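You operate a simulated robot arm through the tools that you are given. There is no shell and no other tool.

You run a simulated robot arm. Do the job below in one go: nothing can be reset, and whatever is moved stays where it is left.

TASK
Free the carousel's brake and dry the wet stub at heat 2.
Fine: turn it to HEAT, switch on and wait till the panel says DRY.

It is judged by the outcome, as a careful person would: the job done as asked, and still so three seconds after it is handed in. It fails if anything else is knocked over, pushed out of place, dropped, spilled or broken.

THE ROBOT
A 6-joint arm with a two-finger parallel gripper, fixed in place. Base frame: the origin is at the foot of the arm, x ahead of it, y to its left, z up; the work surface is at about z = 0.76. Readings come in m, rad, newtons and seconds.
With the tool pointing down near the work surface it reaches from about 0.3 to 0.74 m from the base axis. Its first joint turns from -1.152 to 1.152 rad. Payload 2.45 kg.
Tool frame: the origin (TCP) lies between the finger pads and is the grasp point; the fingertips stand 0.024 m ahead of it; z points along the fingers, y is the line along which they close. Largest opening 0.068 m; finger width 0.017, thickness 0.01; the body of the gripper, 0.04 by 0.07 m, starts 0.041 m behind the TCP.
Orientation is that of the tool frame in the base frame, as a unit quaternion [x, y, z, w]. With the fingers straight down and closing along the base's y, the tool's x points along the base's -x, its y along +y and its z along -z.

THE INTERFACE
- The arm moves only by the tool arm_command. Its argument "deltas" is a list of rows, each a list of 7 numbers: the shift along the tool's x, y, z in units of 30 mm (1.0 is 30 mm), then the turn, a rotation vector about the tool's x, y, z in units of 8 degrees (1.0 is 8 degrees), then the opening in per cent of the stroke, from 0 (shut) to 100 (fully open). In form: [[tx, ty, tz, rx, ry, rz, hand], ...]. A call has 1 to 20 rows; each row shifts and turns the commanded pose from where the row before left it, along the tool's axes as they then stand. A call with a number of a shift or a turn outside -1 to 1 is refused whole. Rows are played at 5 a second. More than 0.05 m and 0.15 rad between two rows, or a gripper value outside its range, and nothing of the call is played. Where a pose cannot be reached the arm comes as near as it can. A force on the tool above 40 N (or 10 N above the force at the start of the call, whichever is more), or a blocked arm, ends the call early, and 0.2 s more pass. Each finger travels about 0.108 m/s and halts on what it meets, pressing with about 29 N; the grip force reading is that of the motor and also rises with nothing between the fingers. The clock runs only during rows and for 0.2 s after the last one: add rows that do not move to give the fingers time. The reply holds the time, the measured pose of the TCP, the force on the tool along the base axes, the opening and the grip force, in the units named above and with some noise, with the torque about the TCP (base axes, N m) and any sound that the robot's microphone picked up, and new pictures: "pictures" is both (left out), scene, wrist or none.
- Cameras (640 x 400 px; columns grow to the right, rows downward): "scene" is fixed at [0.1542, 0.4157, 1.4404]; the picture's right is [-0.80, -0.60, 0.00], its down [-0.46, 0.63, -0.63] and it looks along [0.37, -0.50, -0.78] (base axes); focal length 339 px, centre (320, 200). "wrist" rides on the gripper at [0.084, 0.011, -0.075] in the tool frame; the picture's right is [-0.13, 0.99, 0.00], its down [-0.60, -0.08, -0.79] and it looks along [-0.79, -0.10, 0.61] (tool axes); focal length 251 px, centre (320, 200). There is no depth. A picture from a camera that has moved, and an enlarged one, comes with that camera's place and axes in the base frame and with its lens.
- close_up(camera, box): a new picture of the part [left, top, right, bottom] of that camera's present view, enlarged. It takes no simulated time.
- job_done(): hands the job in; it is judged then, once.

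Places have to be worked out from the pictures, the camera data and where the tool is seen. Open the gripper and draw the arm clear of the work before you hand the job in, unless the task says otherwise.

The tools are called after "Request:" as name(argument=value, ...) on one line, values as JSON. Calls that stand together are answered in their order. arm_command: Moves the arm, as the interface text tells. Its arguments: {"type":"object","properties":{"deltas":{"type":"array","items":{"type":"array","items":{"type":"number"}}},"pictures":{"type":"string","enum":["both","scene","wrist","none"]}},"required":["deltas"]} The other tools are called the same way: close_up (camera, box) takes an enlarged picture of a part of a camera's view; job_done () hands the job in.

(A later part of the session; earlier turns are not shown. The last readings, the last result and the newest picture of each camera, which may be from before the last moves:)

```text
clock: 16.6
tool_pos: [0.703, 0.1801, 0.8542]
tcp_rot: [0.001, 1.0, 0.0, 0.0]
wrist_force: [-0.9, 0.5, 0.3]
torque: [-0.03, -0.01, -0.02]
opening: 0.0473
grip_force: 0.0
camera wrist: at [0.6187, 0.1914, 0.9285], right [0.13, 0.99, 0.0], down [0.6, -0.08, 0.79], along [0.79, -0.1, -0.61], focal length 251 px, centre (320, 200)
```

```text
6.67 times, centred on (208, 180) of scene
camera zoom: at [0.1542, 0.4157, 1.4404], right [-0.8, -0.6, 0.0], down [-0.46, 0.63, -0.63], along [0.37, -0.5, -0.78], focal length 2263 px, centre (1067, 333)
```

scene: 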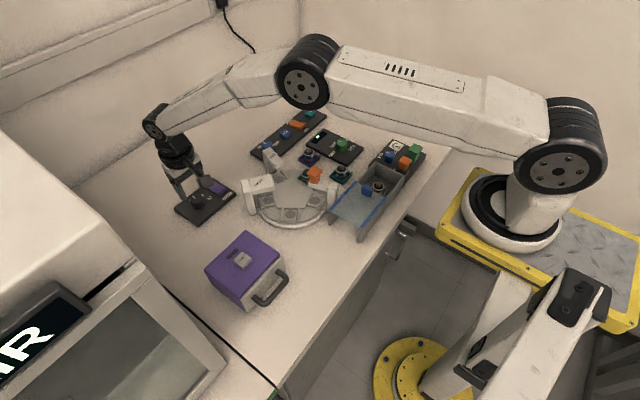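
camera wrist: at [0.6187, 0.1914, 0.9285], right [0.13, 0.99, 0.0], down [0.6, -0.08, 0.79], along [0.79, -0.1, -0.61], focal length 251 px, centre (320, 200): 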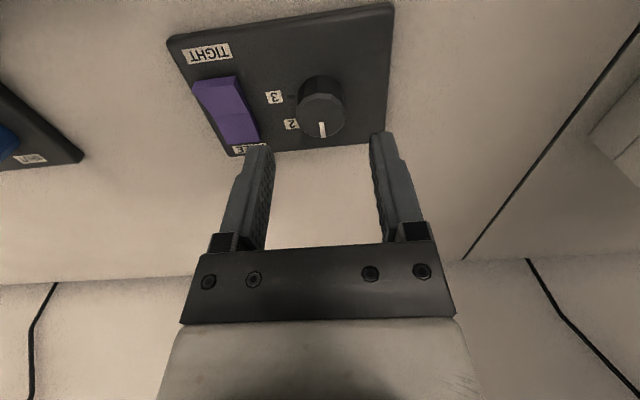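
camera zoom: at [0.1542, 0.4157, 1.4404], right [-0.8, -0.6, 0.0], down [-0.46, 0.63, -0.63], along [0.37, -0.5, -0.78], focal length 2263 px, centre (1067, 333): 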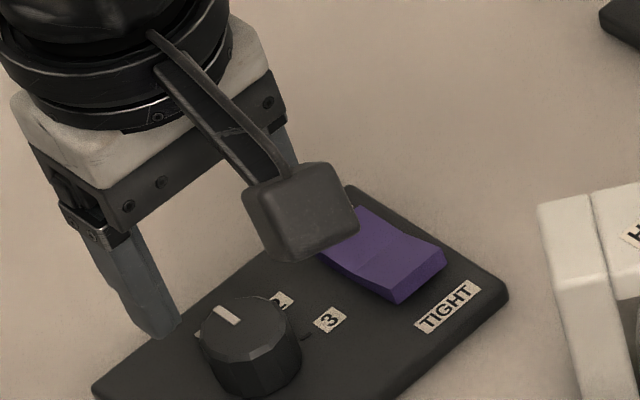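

The knob is centred under the gripper, within about 1–2 mm. I lower so the tips are around z≈0.784, still above the panel, and look before closing.

Request:
arm_command(deltas=[[-0.04, 0.03, 0.5, 0, 0, 0, 70], [0, 0, 0.5, 0, 0, 0, 70], [0, 0, 0.5, 0, 0, 0, 70], [0, 0, 0, 0, 0, 0, 70]], pictures="wrist")

Request:
close_up(camera="wrist", box=[220, 60, 420, 185])

```text
clock: 17.6
tool_pos: [0.7039, 0.1805, 0.8082]
tcp_rot: [0.0, 1.0, -0.001, 0.0]
wrist_force: [0.8, -0.2, -0.8]
torque: [-0.01, -0.02, 0.01]
opening: 0.0476
grip_force: 0.0
camera wrist: at [0.6197, 0.1921, 0.8831], right [0.13, 0.99, 0.0], down [0.6, -0.08, 0.79], along [0.79, -0.1, -0.61], focal length 251 px, centre (320, 200)
```

wrist: 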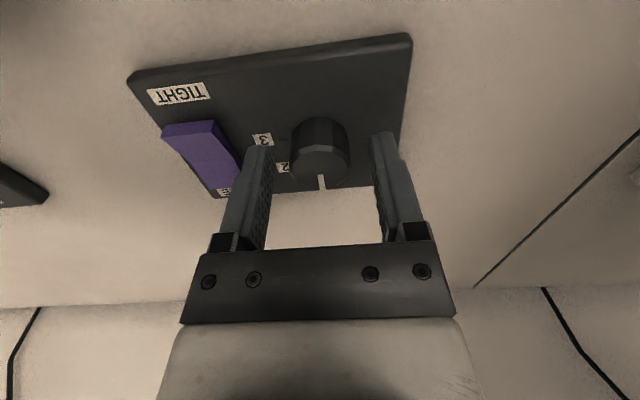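

```text
3.20 times, centred on (320, 122) of wrist
camera zoom: at [0.6197, 0.1921, 0.8831], right [0.13, 0.99, 0.0], down [0.6, -0.08, 0.79], along [0.79, -0.1, -0.61], focal length 805 px, centre (320, 448)
```

zoom: 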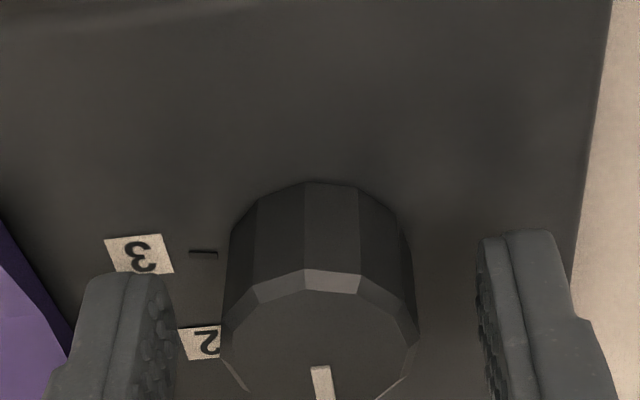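

The fingers straddle the knob symmetrically. I close on it and check the readings before turning.

Request:
arm_command(deltas=[[0, 0, 0, 0, 0, 0, 40], [0, 0, 0, 0, 0, 0, 30], [0, 0, 0, 0, 0, 0, 30]], pictures="none")

```text
clock: 18.4
tool_pos: [0.7034, 0.1801, 0.808]
tcp_rot: [0.0, 1.0, -0.001, 0.0]
wrist_force: [-0.9, -8.2, -0.7]
torque: [0.11, -0.01, -0.04]
opening: 0.0315
grip_force: 44.5
```

Gripped at 31.5 mm, with a small sideways force that I ease by shifting 1 mm toward -y. I then turn the knob clockwise from above by about 45° to mark 2.

Request:
arm_command(deltas=[[0, -0.03, 0, 0, 0, 0, 30], [0, 0, 0, 0, 0, 0.7, 30], [0, 0, 0, 0, 0, 0.8, 30], [0, 0, 0, 0, 0, 0.8, 30], [0, 0, 0, 0, 0, 0.8, 30], [0, 0, 0, 0, 0, 0.8, 30], [0, 0, 0, 0, 0, 0.8, 30], [0, 0, 0, 0, 0, 0.8, 30], [0, 0, 0, 0, 0, 0.2, 30], [0, 0, 0, 0, 0, 0, 30]], pictures="both")

Request:
close_up(camera="scene", box=[168, 175, 232, 215])

Request:
close_up(camera="wrist", box=[220, 60, 420, 185])

```text
clock: 20.2
tool_pos: [0.7051, 0.1842, 0.8095]
tcp_rot: [0.356, 0.935, 0.004, 0.002]
wrist_force: [7.9, 4.9, -8.5]
torque: [0.15, -0.01, 0.04]
opening: 0.0316
grip_force: 44.6
stopped in row 8: the force on the tool passed its limit at 42 N (the readings are from after the stop); the commanded pose is now the measured one
camera wrist: at [0.6492, 0.2477, 0.8831], right [0.76, 0.66, 0.01], down [0.39, -0.46, 0.79], along [0.52, -0.6, -0.61], focal length 251 px, centre (320, 200)
```

scene: 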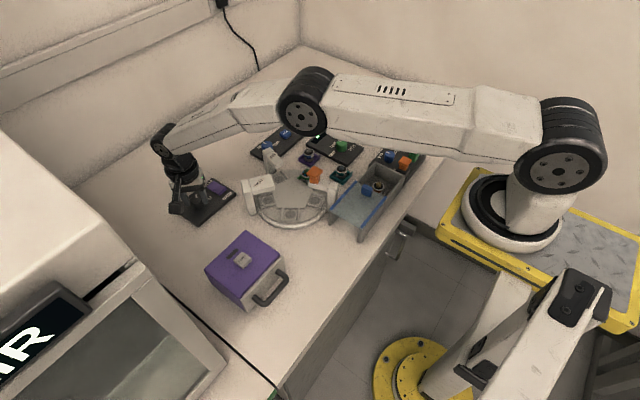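
wrist: 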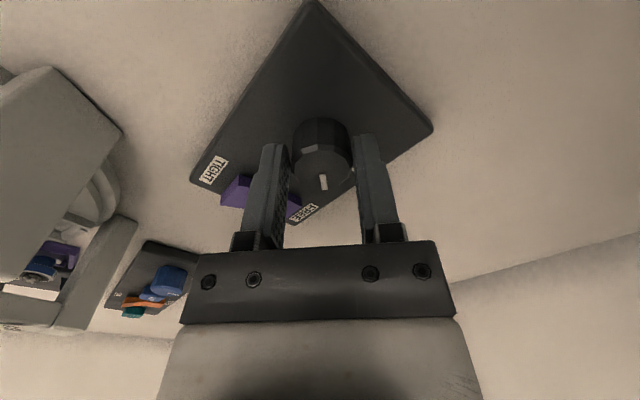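

```text
10.00 times, centred on (200, 195) of scene
camera zoom: at [0.1546, 0.4158, 1.4403], right [-0.8, -0.6, 0.0], down [-0.46, 0.63, -0.63], along [0.37, -0.5, -0.78], focal length 3394 px, centre (1520, 250)
```

zoom: 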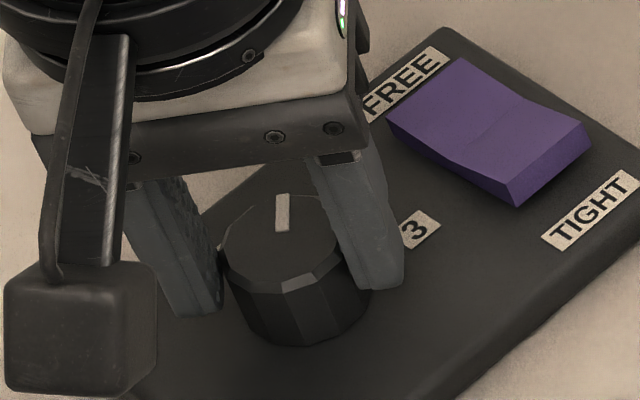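

```text
3.20 times, centred on (320, 122) of wrist
camera zoom: at [0.6492, 0.2477, 0.8831], right [0.76, 0.66, 0.01], down [0.39, -0.46, 0.79], along [0.52, -0.6, -0.61], focal length 805 px, centre (320, 448)
```

zoom: 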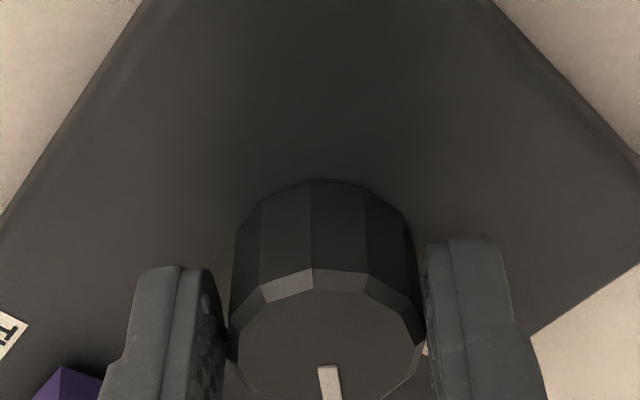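

The turn reached about 42° before the force limit. The pose drift tells me the knob's axis is about 7 mm farther out than I had it, near (0.710, 0.179), so I was turning off-centre. The panel itself hasn't shifted. I release, and look at the pointer.

Request:
arm_command(deltas=[[0, 0, 0, 0, 0, 0, 65], [0, 0, 0, 0, 0, 0, 65], [0, 0, -0.7, 0, 0, 0, 65], [0, 0, -1, 0, 0, 0, 65], [0, 0, -0.3, 0, 0, 0, 65]])

Request:
close_up(camera="scene", box=[168, 175, 232, 215])

Request:
close_up(camera="wrist", box=[220, 30, 420, 155])

```text
clock: 21.4
tool_pos: [0.7058, 0.1832, 0.8705]
tcp_rot: [0.356, 0.935, 0.003, 0.002]
wrist_force: [-0.2, -0.5, 0.1]
torque: [0.03, 0.01, 0.02]
opening: 0.0442
grip_force: 0.0
camera wrist: at [0.65, 0.2462, 0.944], right [0.76, 0.65, 0.01], down [0.4, -0.46, 0.79], along [0.52, -0.6, -0.61], focal length 251 px, centre (320, 200)
```

scene: 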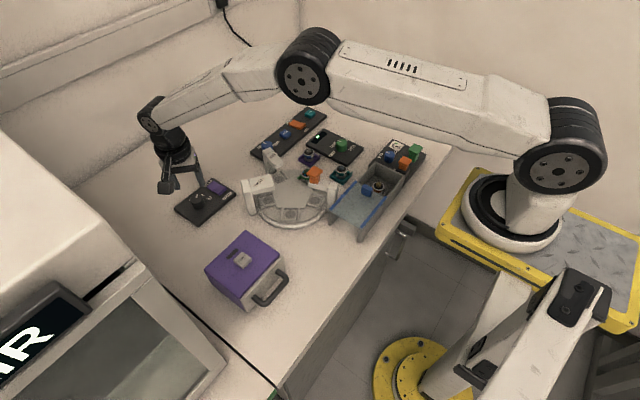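
wrist: 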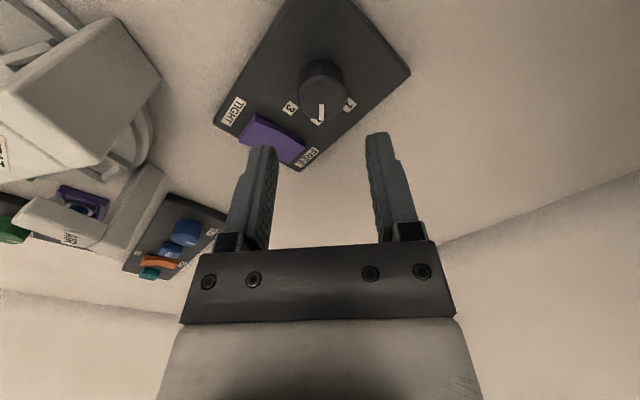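

```text
10.00 times, centred on (200, 195) of scene
camera zoom: at [0.1542, 0.4157, 1.4404], right [-0.8, -0.6, 0.0], down [-0.46, 0.63, -0.63], along [0.37, -0.5, -0.78], focal length 3394 px, centre (1520, 250)
```

zoom: 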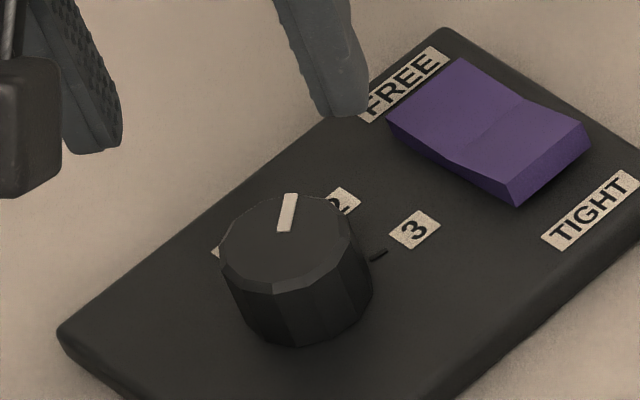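

```text
3.20 times, centred on (320, 92) of wrist
camera zoom: at [0.65, 0.2462, 0.944], right [0.76, 0.65, 0.01], down [0.4, -0.46, 0.79], along [0.52, -0.6, -0.61], focal length 805 px, centre (320, 544)
```

zoom: 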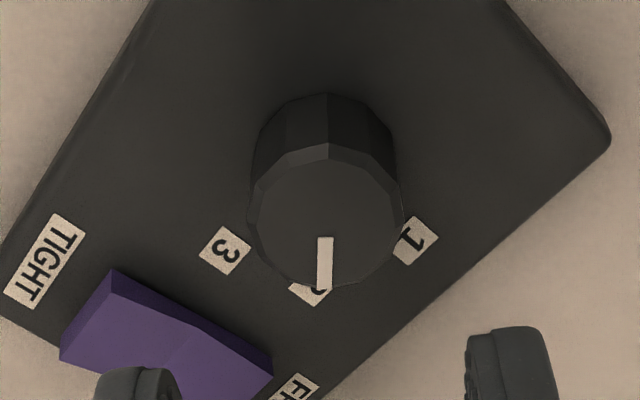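

The knob snapped to mark 2 and the pointer lies at about -47°, right over the "2" label. Now I raise the arm, undo the yaw and travel over to the green selector.

Request:
arm_command(deltas=[[0, 0, -0.95, 0, 0, -0.869, 70], [0, 0, -0.95, 0, 0, -0.869, 70], [0, 0, -0.95, 0, 0, -0.869, 70], [0, 0, -0.95, 0, 0, -0.869, 70], [0, 0, -0.95, 0, 0, -0.869, 70], [0, 0, -0.95, 0, 0, -0.869, 70], [0.4515, -0.956, 0, 0, 0, 0, 70], [0.4515, -0.956, 0, 0, 0, 0, 70], [0.4515, -0.956, 0, 0, 0, 0, 70], [0.4515, -0.956, 0, 0, 0, 0, 70], [0.4515, -0.956, 0, 0, 0, 0, 70], [0.4515, -0.956, 0, 0, 0, 0, 70], [0.4515, -0.956, 0, 0, 0, 0, 70], [0.4515, -0.956, 0, 0, 0, 0, 70], [0.4515, -0.956, 0, 0, 0, 0, 70], [0.4515, -0.956, 0, 0, 0, 0, 70], [0.4515, -0.956, 0, 0, 0, 0, 70], [0.4515, -0.956, 0, 0, 0, 0, 70], [0.4515, -0.956, 0, 0, 0, 0, 70]])

Request:
close_up(camera="scene", box=[168, 175, 232, 215])

```text
clock: 25.4
tool_pos: [0.5295, -0.1918, 1.0387]
tcp_rot: [-0.001, 1.0, 0.002, 0.003]
wrist_force: [0.5, 0.6, -0.2]
torque: [0.0, -0.02, 0.0]
opening: 0.0481
grip_force: 0.1
camera wrist: at [0.4443, -0.1812, 1.1126], right [0.13, 0.99, 0.01], down [0.6, -0.08, 0.8], along [0.79, -0.1, -0.61], focal length 251 px, centre (320, 200)
```

scene: 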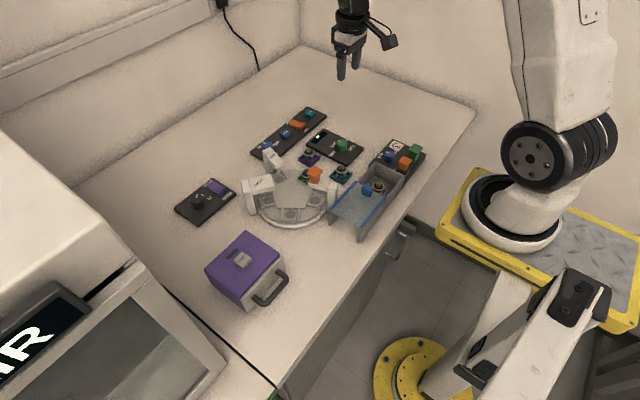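
wrist: 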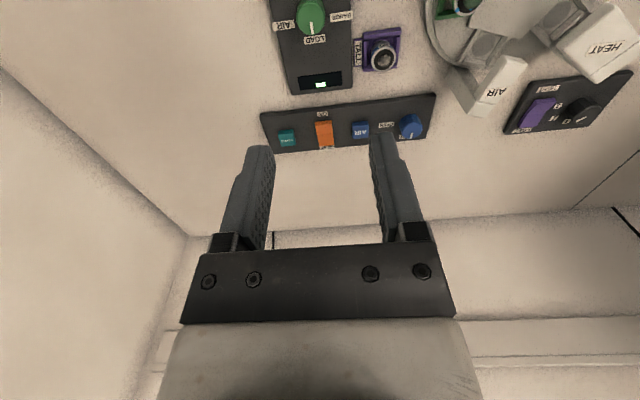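

```text
10.00 times, centred on (200, 195) of scene
camera zoom: at [0.1542, 0.4157, 1.4404], right [-0.8, -0.6, 0.0], down [-0.46, 0.63, -0.63], along [0.37, -0.5, -0.78], focal length 3394 px, centre (1520, 250)
```

zoom: 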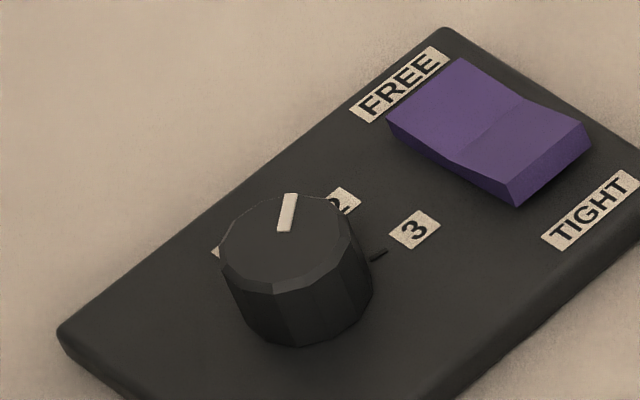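

The heat knob rests at 2 and the brake at FREE. I zoom on the green selector, which now appears almost from above at the top edge of the wrist image.

Request:
close_up(camera="wrist", box=[258, 0, 386, 80])

Request:
close_up(camera="scene", box=[310, 125, 374, 165])

Request:
close_up(camera="wrist", box=[258, 60, 450, 180])

```text
5.00 times, centred on (322, 40) of wrist
camera zoom: at [0.4443, -0.1812, 1.1126], right [0.13, 0.99, 0.01], down [0.6, -0.08, 0.8], along [0.79, -0.1, -0.61], focal length 1257 px, centre (310, 1000)
```

zoom: 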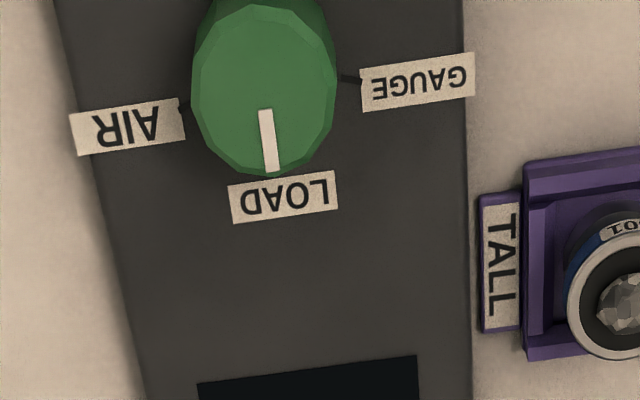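

```text
10.00 times, centred on (342, 145) of scene
camera zoom: at [0.1542, 0.4157, 1.4404], right [-0.8, -0.6, 0.0], down [-0.46, 0.63, -0.63], along [0.37, -0.5, -0.78], focal length 3394 px, centre (100, 750)
```

zoom: 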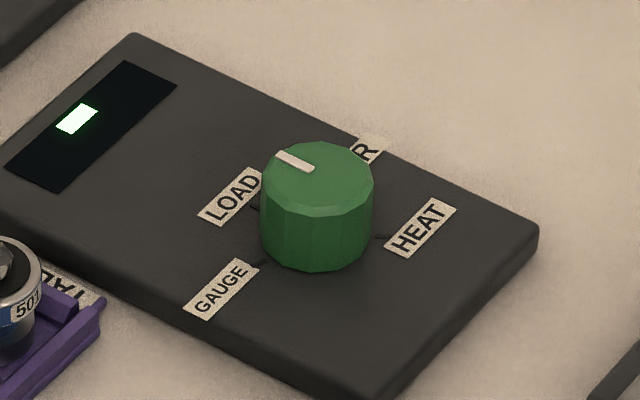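

```text
3.33 times, centred on (354, 120) of wrist
camera zoom: at [0.4443, -0.1812, 1.1126], right [0.13, 0.99, 0.01], down [0.6, -0.08, 0.8], along [0.79, -0.1, -0.61], focal length 838 px, centre (207, 467)
```

zoom: 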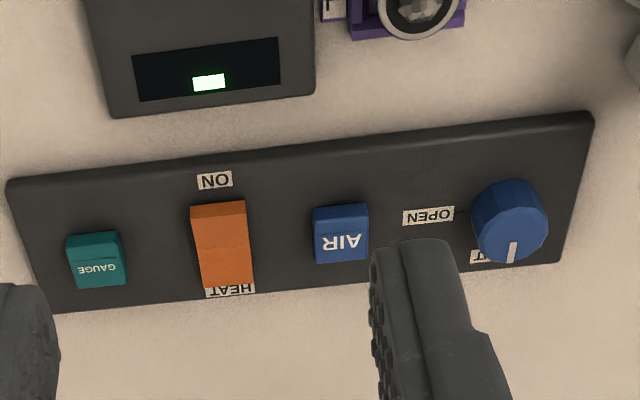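

The selector's axis comes out at (0.5375, -0.2025) with top z≈0.795, and both cameras agree. LOAD is at ≈-3°, AIR ≈-73° and HEAT ≈-140 to -145°, so it must turn clockwise by about 140°. I centre over it, pre-turn the tool by -72° so one grip can do the whole sweep, and come partway down.

Request:
arm_command(deltas=[[-0.267, -0.357, 0, 0, 0, 0, 70], [0, 0, 0, 0, 0, -1, 70], [0, 0, 0, 0, 0, -1, 70], [0, 0, 0, 0, 0, -1, 70], [0, 0, 0, 0, 0, -1, 70], [0, 0, 0, 0, 0, -1, 70], [0, 0, 0, 0, 0, -1, 70], [0, 0, 0, 0, 0, -1, 70], [0, 0, 0, 0, 0, -1, 70], [0, 0, 0, 0, 0, -1, 70], [0, 0, 0.8, 0, 0, 0, 70], [0, 0, 0.8, 0, 0, 0, 70], [0, 0, 0.8, 0, 0, 0, 70], [0, 0, 0.8, 0, 0, 0, 70], [0, 0, 0.8, 0, 0, 0, 70], [0, 0, 0.8, 0, 0, 0, 70], [0, 0, 0.8, 0, 0, 0, 70], [0, 0, 0, 0, 0, 0, 70]])

Request:
close_up(camera="wrist", box=[220, 30, 420, 155])

Request:
close_up(camera="scene", box=[298, 100, 394, 160])

```text
clock: 29.2
tool_pos: [0.535, -0.2002, 0.8704]
tcp_rot: [-0.588, 0.809, 0.001, 0.004]
wrist_force: [-0.5, 0.8, -0.6]
torque: [-0.02, -0.02, -0.01]
opening: 0.0478
grip_force: 0.1
camera wrist: at [0.5006, -0.2766, 0.9437], right [-0.9, 0.43, 0.0], down [0.26, 0.55, 0.8], along [0.34, 0.72, -0.6], focal length 251 px, centre (320, 200)
```

scene: 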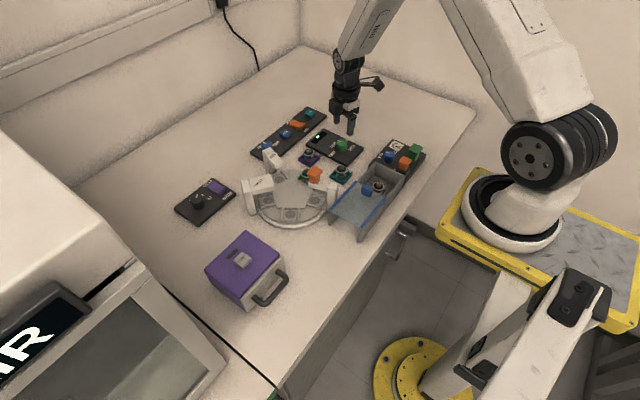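
wrist: 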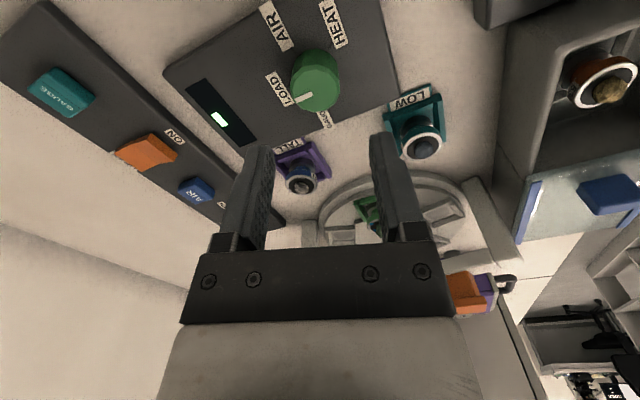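

```text
3.20 times, centred on (320, 92) of wrist
camera zoom: at [0.5006, -0.2766, 0.9437], right [-0.9, 0.43, 0.0], down [0.26, 0.55, 0.8], along [0.34, 0.72, -0.6], focal length 805 px, centre (320, 544)
```

zoom: 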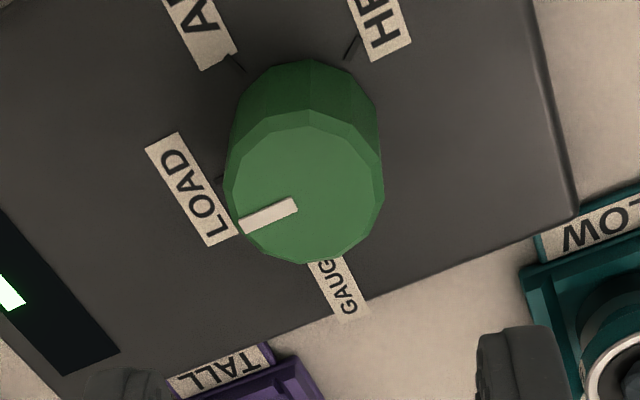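

```text
6.67 times, centred on (346, 130) of scene
camera zoom: at [0.1542, 0.4157, 1.4404], right [-0.8, -0.6, 0.0], down [-0.46, 0.63, -0.63], along [0.37, -0.5, -0.78], focal length 2263 px, centre (147, 667)
```

zoom: 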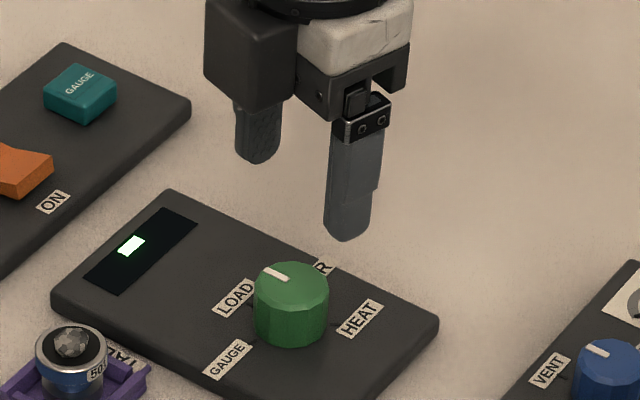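

This second azimuth confirms the axis at (0.5385, -0.203) with top z 0.795. I shift about 3 mm to centre, take out a 0.4° tilt left from the earlier stop, and lower the fingers around the selector.

Request:
arm_command(deltas=[[0.097, -0.067, 0, -0.028, 0.045, 0, 70], [0, 0, 0.55, 0, 0, 0, 70], [0, 0, 0.55, 0, 0, 0, 70], [0, 0, 0.55, 0, 0, 0, 70], [0, 0, 0.5, 0, 0, 0, 70], [0, 0, 0, 0, 0, 0, 70]])

Request:
close_up(camera="wrist", box=[220, 60, 420, 185])

Request:
close_up(camera="scene", box=[298, 110, 394, 170])

```text
clock: 30.6
tool_pos: [0.5385, -0.2032, 0.8048]
tcp_rot: [-0.588, 0.809, 0.0, 0.0]
wrist_force: [0.5, -0.4, 0.0]
torque: [-0.01, 0.01, 0.01]
opening: 0.0477
grip_force: 0.1
camera wrist: at [0.5018, -0.2797, 0.8799], right [-0.9, 0.43, 0.0], down [0.26, 0.55, 0.79], along [0.34, 0.72, -0.61], focal length 251 px, centre (320, 200)
```

scene: 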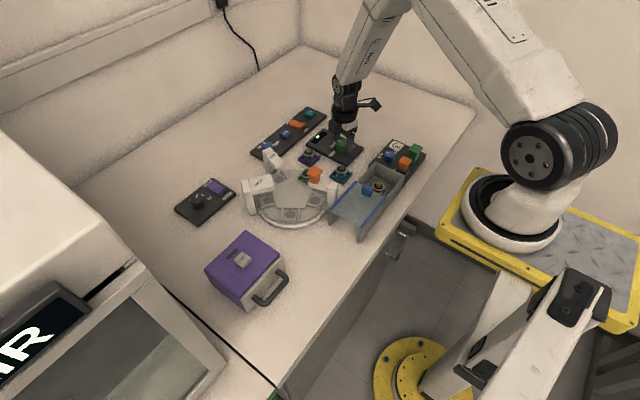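
wrist: 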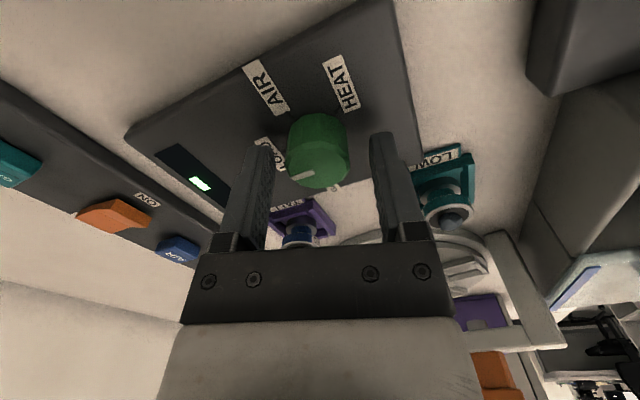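

```text
3.20 times, centred on (320, 122) of wrist
camera zoom: at [0.5018, -0.2797, 0.8799], right [-0.9, 0.43, 0.0], down [0.26, 0.55, 0.79], along [0.34, 0.72, -0.61], focal length 805 px, centre (320, 448)
```

zoom: 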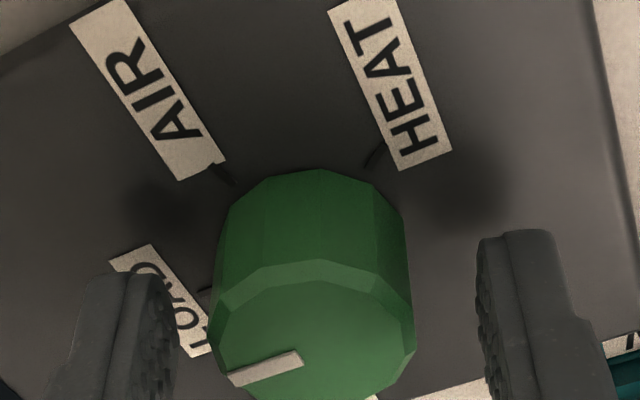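

```text
6.67 times, centred on (346, 140) of scene
camera zoom: at [0.1542, 0.4157, 1.4404], right [-0.8, -0.6, 0.0], down [-0.46, 0.63, -0.63], along [0.37, -0.5, -0.78], focal length 2263 px, centre (147, 600)
```

zoom: 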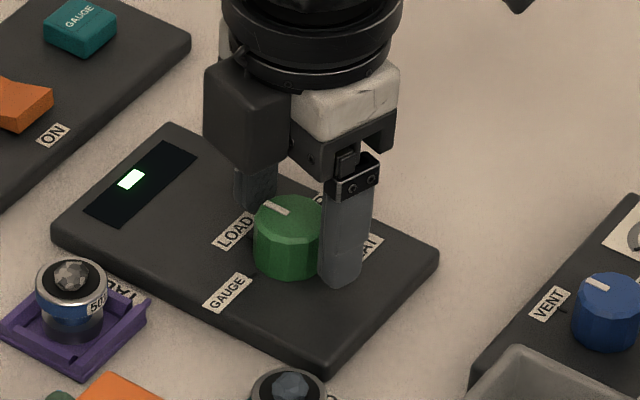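

Both fingers are evenly placed around the knob. I trim the yaw to -60° so the pads meet the knob's flats squarely, then close and check the forces.

Request:
arm_command(deltas=[[0, 0, 0, 0, 0, 0.75, 70], [0, 0, 0, 0, 0, 0.75, 70], [0, 0, 0, 0, 0, 0, 40], [0, 0, 0, 0, 0, 0, 30], [0, 0, 0, 0, 0, 0, 30]], pictures="wrist")

Request:
close_up(camera="scene", box=[298, 110, 394, 170])

```text
clock: 31.8
tool_pos: [0.5377, -0.2045, 0.8059]
tcp_rot: [-0.5, 0.866, 0.0, 0.0]
wrist_force: [4.8, -4.0, -3.9]
torque: [0.14, 0.2, -0.06]
opening: 0.0317
grip_force: 44.5
camera wrist: at [0.4872, -0.2714, 0.8795], right [-0.79, 0.61, 0.0], down [0.37, 0.48, 0.79], along [0.48, 0.63, -0.61], focal length 251 px, centre (320, 200)
```

wrist: 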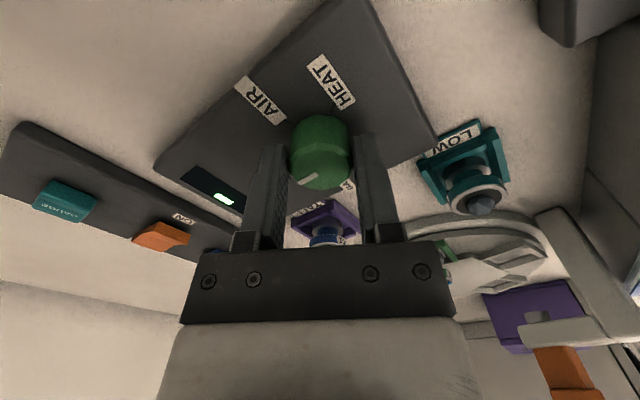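

```text
6.67 times, centred on (346, 140) of scene
camera zoom: at [0.1544, 0.4156, 1.4404], right [-0.8, -0.6, 0.0], down [-0.46, 0.63, -0.63], along [0.37, -0.5, -0.78], focal length 2263 px, centre (147, 600)
```

zoom: 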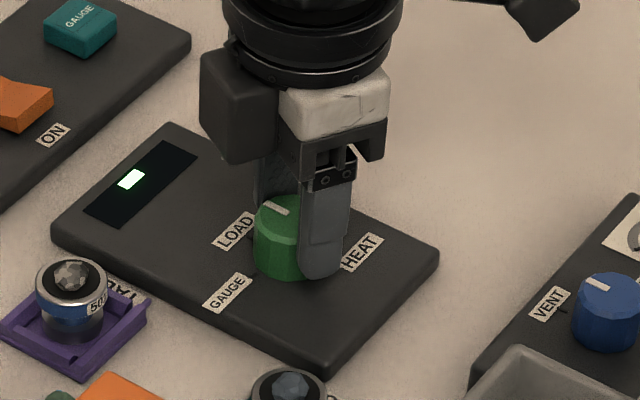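

Gripped squarely with only a small sideways load (about 6 N), which I trim slightly. I turn the selector clockwise slowly, first 72° toward AIR, watching the carousel.

Request:
arm_command(deltas=[[0, -0.02, 0, 0, 0, 0.25, 30], [0, 0, 0, 0, 0, 0.5, 30], [0, 0, 0, 0, 0, 0.5, 30], [0, 0, 0, 0, 0, 0.5, 30], [0, 0, 0, 0, 0, 0.5, 30], [0, 0, 0, 0, 0, 0.5, 30], [0, 0, 0, 0, 0, 0.5, 30], [0, 0, 0, 0, 0, 0.5, 30], [0, 0, 0, 0, 0, 0.5, 30], [0, 0, 0, 0, 0, 0.5, 30], [0, 0, 0, 0, 0, 0.5, 30], [0, 0, 0, 0, 0, 0.5, 30], [0, 0, 0, 0, 0, 0.5, 30], [0, 0, 0, 0, 0, 0.5, 30], [0, 0, 0, 0, 0, 0.5, 30], [0, 0, 0, 0, 0, 0.5, 30], [0, 0, 0, 0, 0, 0.5, 30], [0, 0, 0, 0, 0, 0.5, 30], [0, 0, 0, 0, 0, 0.5, 30]])

Request:
close_up(camera="scene", box=[298, 110, 394, 170])

Request:
close_up(camera="scene", box=[235, 150, 355, 225])

```text
clock: 34.9
tool_pos: [0.5376, -0.2035, 0.8044]
tcp_rot: [-0.044, 0.999, 0.002, -0.003]
wrist_force: [-4.7, 6.8, 9.2]
torque: [-0.15, -0.28, 0.0]
opening: 0.0315
grip_force: 45.3
stopped in row 15: the force on the tool passed its limit at 40 N (the readings are from after the stop); the commanded pose is now the measured one
camera wrist: at [0.4533, -0.1988, 0.8798], right [0.04, 1.0, 0.0], down [0.61, -0.03, 0.79], along [0.79, -0.03, -0.61], focal length 251 px, centre (320, 200)
```

scene: 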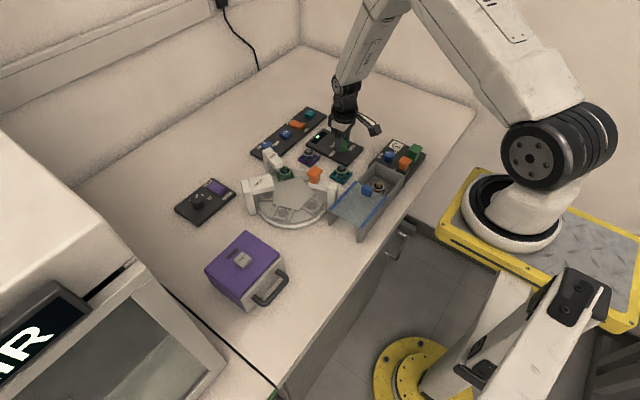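
wrist: 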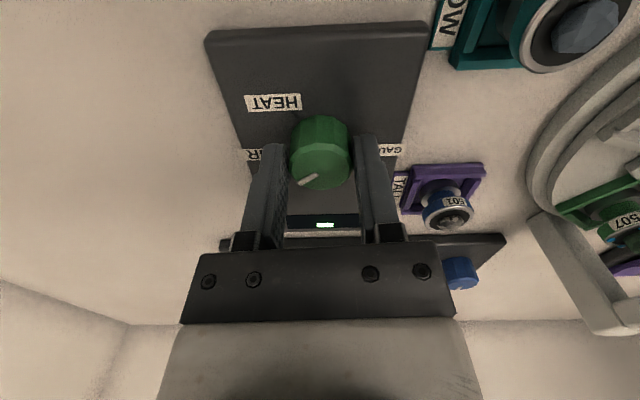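

```text
6.67 times, centred on (346, 140) of scene
camera zoom: at [0.1539, 0.4158, 1.4404], right [-0.8, -0.6, 0.0], down [-0.46, 0.63, -0.63], along [0.37, -0.5, -0.78], focal length 2263 px, centre (147, 600)
```

zoom: 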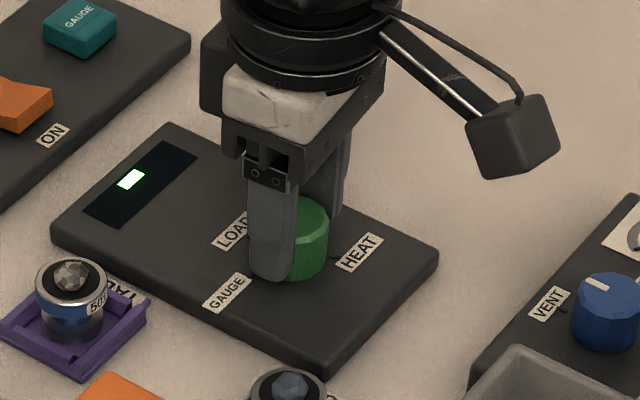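

```text
5.33 times, centred on (295, 188) of scene
camera zoom: at [0.1539, 0.4158, 1.4404], right [-0.8, -0.6, 0.0], down [-0.46, 0.63, -0.63], along [0.37, -0.5, -0.78], focal length 1810 px, centre (453, 267)
```

zoom: 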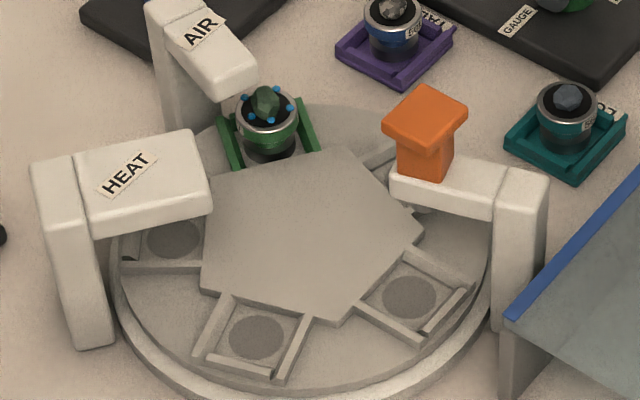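

The carousel follows the selector: the stub has moved about 55° toward AIR. The force limit shows the axis is still about 2–3 mm off, best fit K≈(0.5404, -0.2015). I release, re-centre and see where the selector settles.

Request:
arm_command(deltas=[[0, 0, 0, 0, 0, 0, 70], [0, 0, 0, 0, 0, 0, 70], [-0.083, 0.023, 0, 0.03, -0.041, 0, 70], [0, 0, 0, 0, 0, 0, 70]])

Request:
close_up(camera="wrist", box=[220, 60, 420, 185])

Request:
close_up(camera="scene", box=[235, 110, 395, 210])

```text
clock: 35.9
tool_pos: [0.5411, -0.202, 0.805]
tcp_rot: [-0.045, 0.999, -0.002, 0.001]
wrist_force: [0.4, 0.1, 0.1]
torque: [0.02, 0.01, 0.03]
opening: 0.0477
grip_force: 0.0
camera wrist: at [0.4555, -0.1984, 0.8787], right [0.04, 1.0, 0.0], down [0.61, -0.02, 0.79], along [0.79, -0.03, -0.61], focal length 251 px, centre (320, 200)
```

scene: 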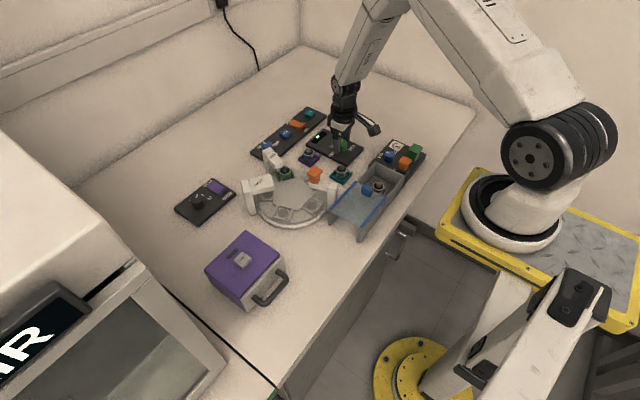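
wrist: 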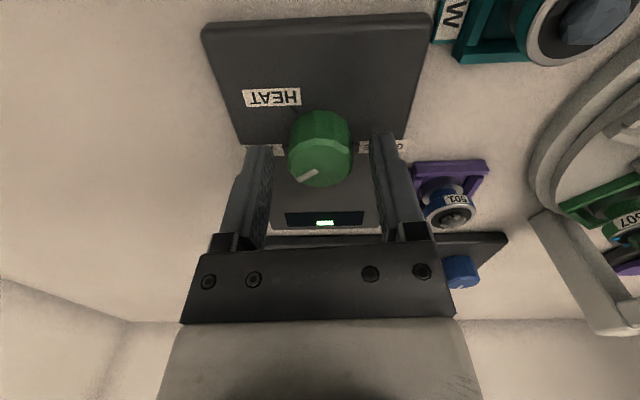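

```text
3.20 times, centred on (320, 122) of wrist
camera zoom: at [0.4555, -0.1984, 0.8787], right [0.04, 1.0, 0.0], down [0.61, -0.02, 0.79], along [0.79, -0.03, -0.61], focal length 805 px, centre (320, 448)
```

zoom: 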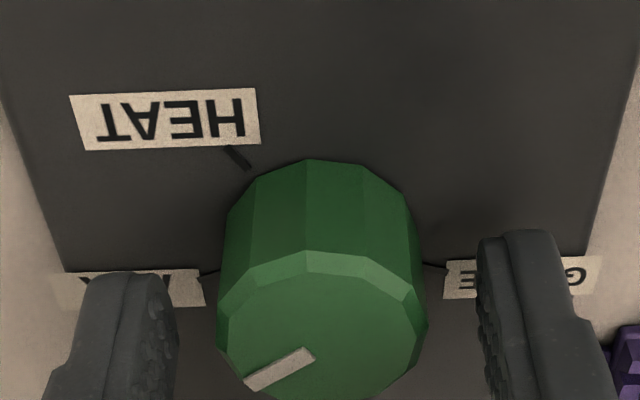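

```text
4.00 times, centred on (315, 160) of scene
camera zoom: at [0.1542, 0.4157, 1.4404], right [-0.8, -0.6, 0.0], down [-0.46, 0.63, -0.63], along [0.37, -0.5, -0.78], focal length 1358 px, centre (340, 360)
```

zoom: 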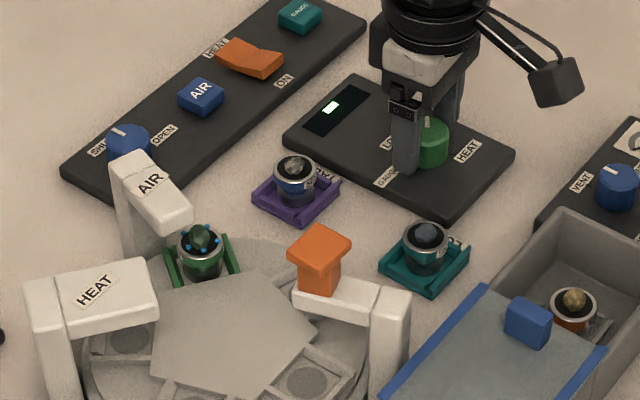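

The selector stayed where I left it, with the pointer about 55–60° past LOAD. The knob now sits centred between the fingers, so I close again and check the load.

Request:
arm_command(deltas=[[0, 0, 0, 0, 0, 0, 40], [0, 0, 0, 0, 0, 0, 30], [0, 0, 0, 0, 0, 0, 30]], pictures="none")

```text
clock: 36.7
tool_pos: [0.5417, -0.2033, 0.8039]
tcp_rot: [-0.044, 0.999, -0.001, 0.001]
wrist_force: [1.5, 2.8, 0.2]
torque: [0.45, -0.03, -0.02]
opening: 0.0317
grip_force: 45.1
```

Only about 3 N sideways now. I continue clockwise in a shorter stretch of 40°.

Request:
arm_command(deltas=[[0, 0, 0, 0, 0, 0.5, 30], [0, 0, 0, 0, 0, 0.5, 30], [0, 0, 0, 0, 0, 0.5, 30], [0, 0, 0, 0, 0, 0.5, 30], [0, 0, 0, 0, 0, 0.5, 30], [0, 0, 0, 0, 0, 0.5, 30], [0, 0, 0, 0, 0, 0.5, 30], [0, 0, 0, 0, 0, 0.5, 30], [0, 0, 0, 0, 0, 0.5, 30], [0, 0, 0, 0, 0, 0.5, 30]])

Request:
close_up(camera="scene", box=[235, 110, 395, 210])

Request:
close_up(camera="wrist", box=[220, 60, 420, 185])

```text
clock: 38.9
tool_pos: [0.5413, -0.2023, 0.8049]
tcp_rot: [0.301, 0.954, 0.001, 0.002]
wrist_force: [2.6, -4.6, -4.4]
torque: [-0.51, 0.09, 0.0]
opening: 0.0316
grip_force: 44.5
camera wrist: at [0.4775, -0.1447, 0.8786], right [0.68, 0.74, 0.0], down [0.45, -0.41, 0.8], along [0.59, -0.54, -0.61], focal length 251 px, centre (320, 200)
```

scene: 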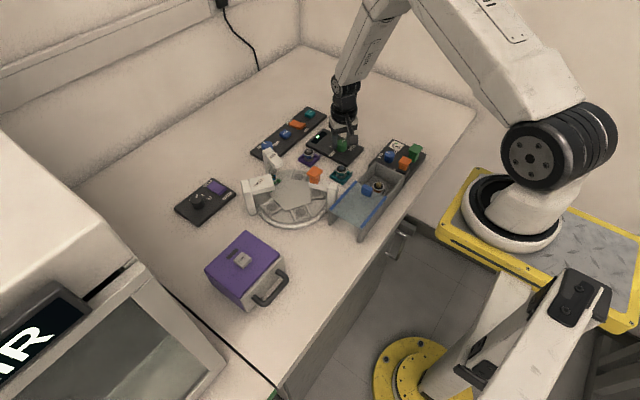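
wrist: 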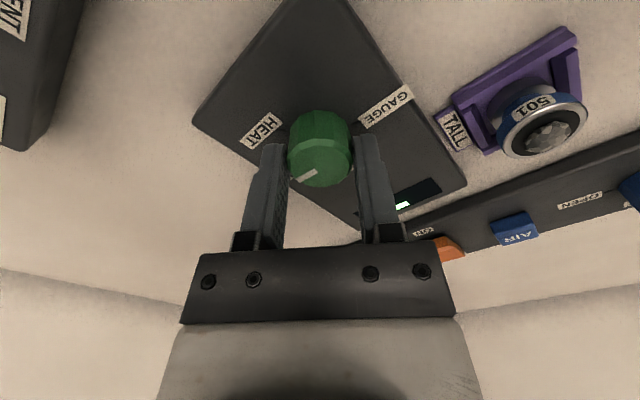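

```text
4.00 times, centred on (315, 160) of scene
camera zoom: at [0.1543, 0.4155, 1.4404], right [-0.8, -0.6, 0.0], down [-0.46, 0.63, -0.63], along [0.37, -0.5, -0.78], focal length 1358 px, centre (340, 360)
```

zoom: 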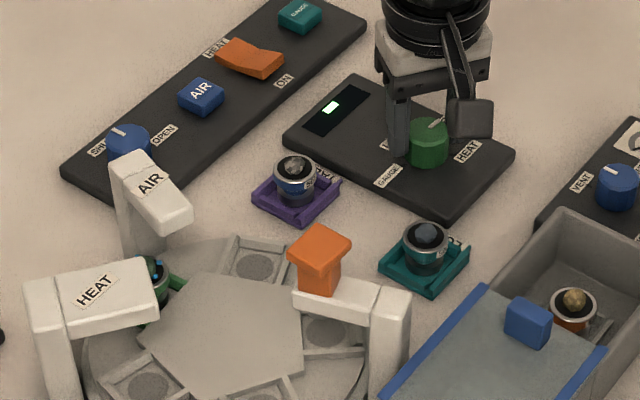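

```text
3.20 times, centred on (320, 122) of wrist
camera zoom: at [0.4775, -0.1447, 0.8786], right [0.68, 0.74, 0.0], down [0.45, -0.41, 0.8], along [0.59, -0.54, -0.61], focal length 805 px, centre (320, 448)
```

zoom: 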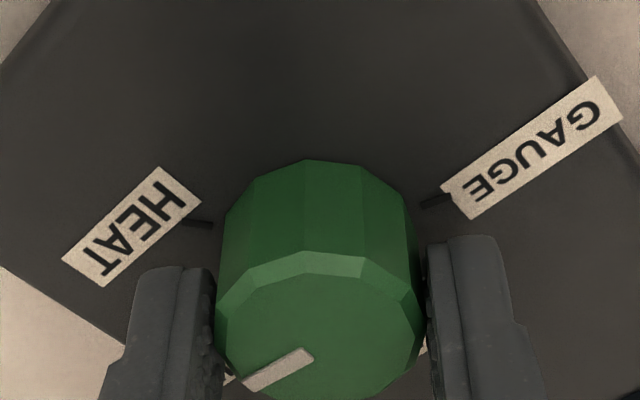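

Forces stay low and the stub is moving into the HEAT hood. The pointer is at about -97°, and the HEAT mark measures about -143 to -145°, so I turn 40° more and then fine-tune.

Request:
arm_command(deltas=[[0, 0, 0, 0, 0, 0.5, 30], [0, 0, 0, 0, 0, 0.5, 30], [0, 0, 0, 0, 0, 0.5, 30], [0, 0, 0, 0, 0, 0.5, 30], [0, 0, 0, 0, 0, 0.5, 30], [0, 0, 0, 0, 0, 0.5, 30], [0, 0, 0, 0, 0, 0.5, 30], [0, 0, 0, 0, 0, 0.5, 30], [0, 0, 0, 0, 0, 0.5, 30], [0, 0, 0, 0, 0, 0.5, 30]])

Request:
close_up(camera="scene", box=[235, 110, 395, 210])

Request:
close_up(camera="wrist", box=[220, 60, 420, 185])

```text
clock: 41.1
tool_pos: [0.5392, -0.2033, 0.8054]
tcp_rot: [0.608, 0.794, 0.0, 0.001]
wrist_force: [-1.9, -8.8, 1.4]
torque: [-1.04, 0.01, 0.0]
opening: 0.0315
grip_force: 45.0
camera wrist: at [0.5289, -0.118, 0.8788], right [0.99, 0.13, 0.0], down [0.08, -0.6, 0.79], along [0.1, -0.79, -0.61], focal length 251 px, centre (320, 200)
```

scene: 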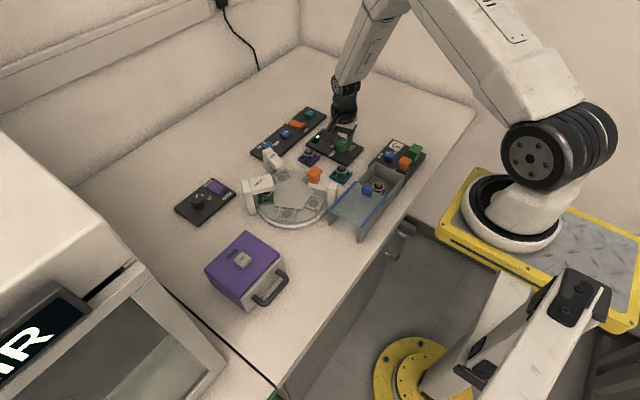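
wrist: 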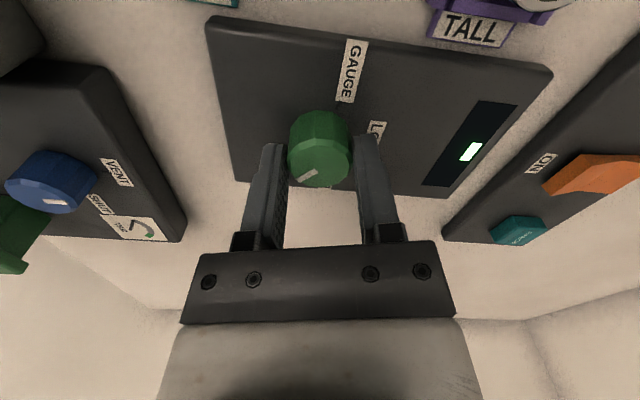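

```text
4.00 times, centred on (315, 160) of scene
camera zoom: at [0.1541, 0.4155, 1.4404], right [-0.8, -0.6, 0.0], down [-0.46, 0.63, -0.63], along [0.37, -0.5, -0.78], focal length 1358 px, centre (340, 360)
```

zoom: 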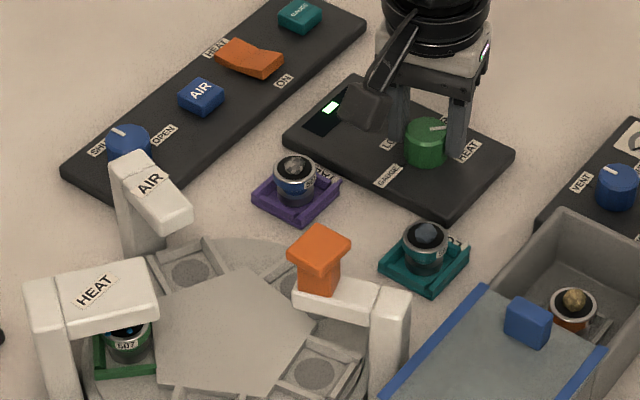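

```text
3.20 times, centred on (320, 122) of wrist
camera zoom: at [0.5289, -0.118, 0.8788], right [0.99, 0.13, 0.0], down [0.08, -0.6, 0.79], along [0.1, -0.79, -0.61], focal length 805 px, centre (320, 448)
```

zoom: 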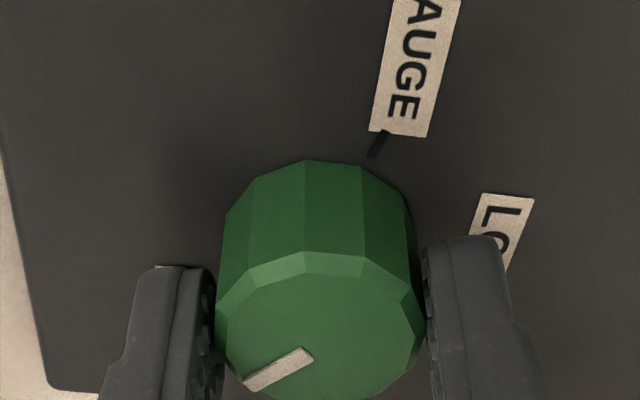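

The tool has turned 135° of the needed 144°. I add the last 9° and check the stub under the hood and the pointer at HEAT.

Request:
arm_command(deltas=[[0, 0, 0, 0, 0, 0.4, 30], [0, 0, 0, 0, 0, 0.4, 30], [0, 0, 0, 0, 0, 0.33, 30], [0, 0, 0, 0, 0, 0, 30]])

Request:
close_up(camera="scene", box=[310, 125, 374, 165])

Request:
close_up(camera="scene", box=[235, 160, 331, 220])

```text
clock: 42.1
tool_pos: [0.5402, -0.202, 0.8055]
tcp_rot: [0.669, 0.743, -0.001, 0.001]
wrist_force: [-3.8, -12.9, 6.1]
torque: [-0.03, 0.56, -0.02]
opening: 0.0316
grip_force: 45.1
camera wrist: at [0.5422, -0.1174, 0.8788], right [1.0, -0.03, 0.0], down [-0.02, -0.61, 0.79], along [-0.02, -0.79, -0.61], focal length 251 px, centre (320, 200)
```

scene: 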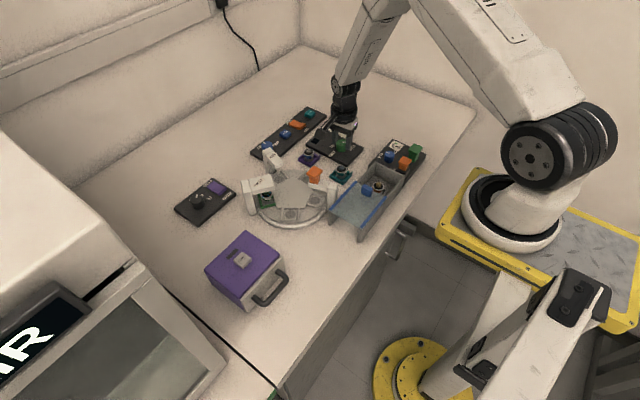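
wrist: 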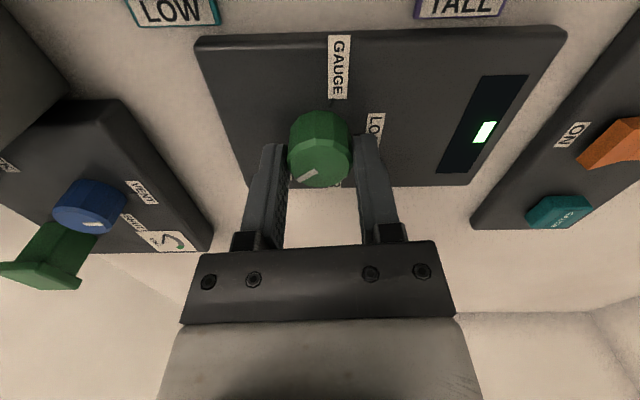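

```text
10.00 times, centred on (342, 145) of scene
camera zoom: at [0.154, 0.4154, 1.4405], right [-0.8, -0.6, 0.0], down [-0.46, 0.63, -0.63], along [0.37, -0.5, -0.78], focal length 3394 px, centre (100, 750)
```

zoom: 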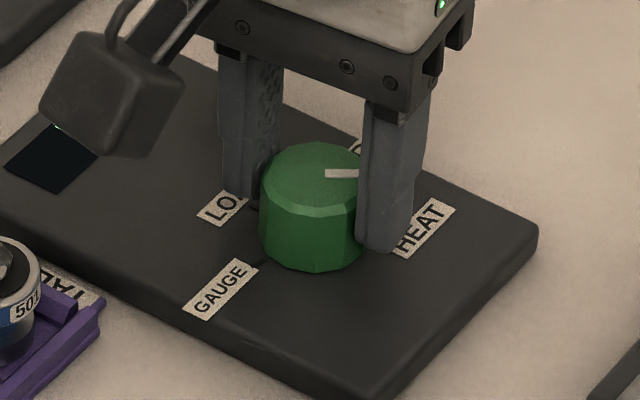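

```text
6.67 times, centred on (283, 190) of scene
camera zoom: at [0.154, 0.4154, 1.4405], right [-0.8, -0.6, 0.0], down [-0.46, 0.63, -0.63], along [0.37, -0.5, -0.78], focal length 2263 px, centre (567, 267)
```

zoom: 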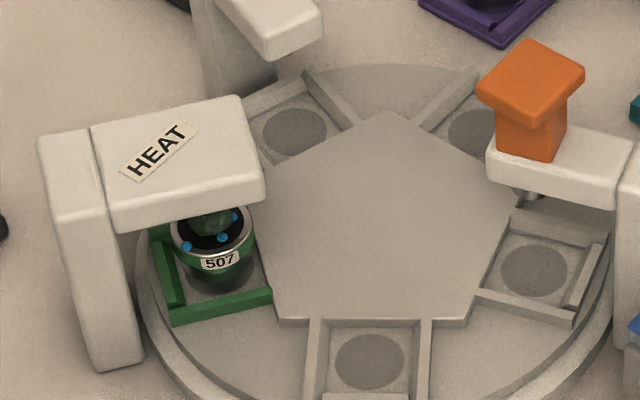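

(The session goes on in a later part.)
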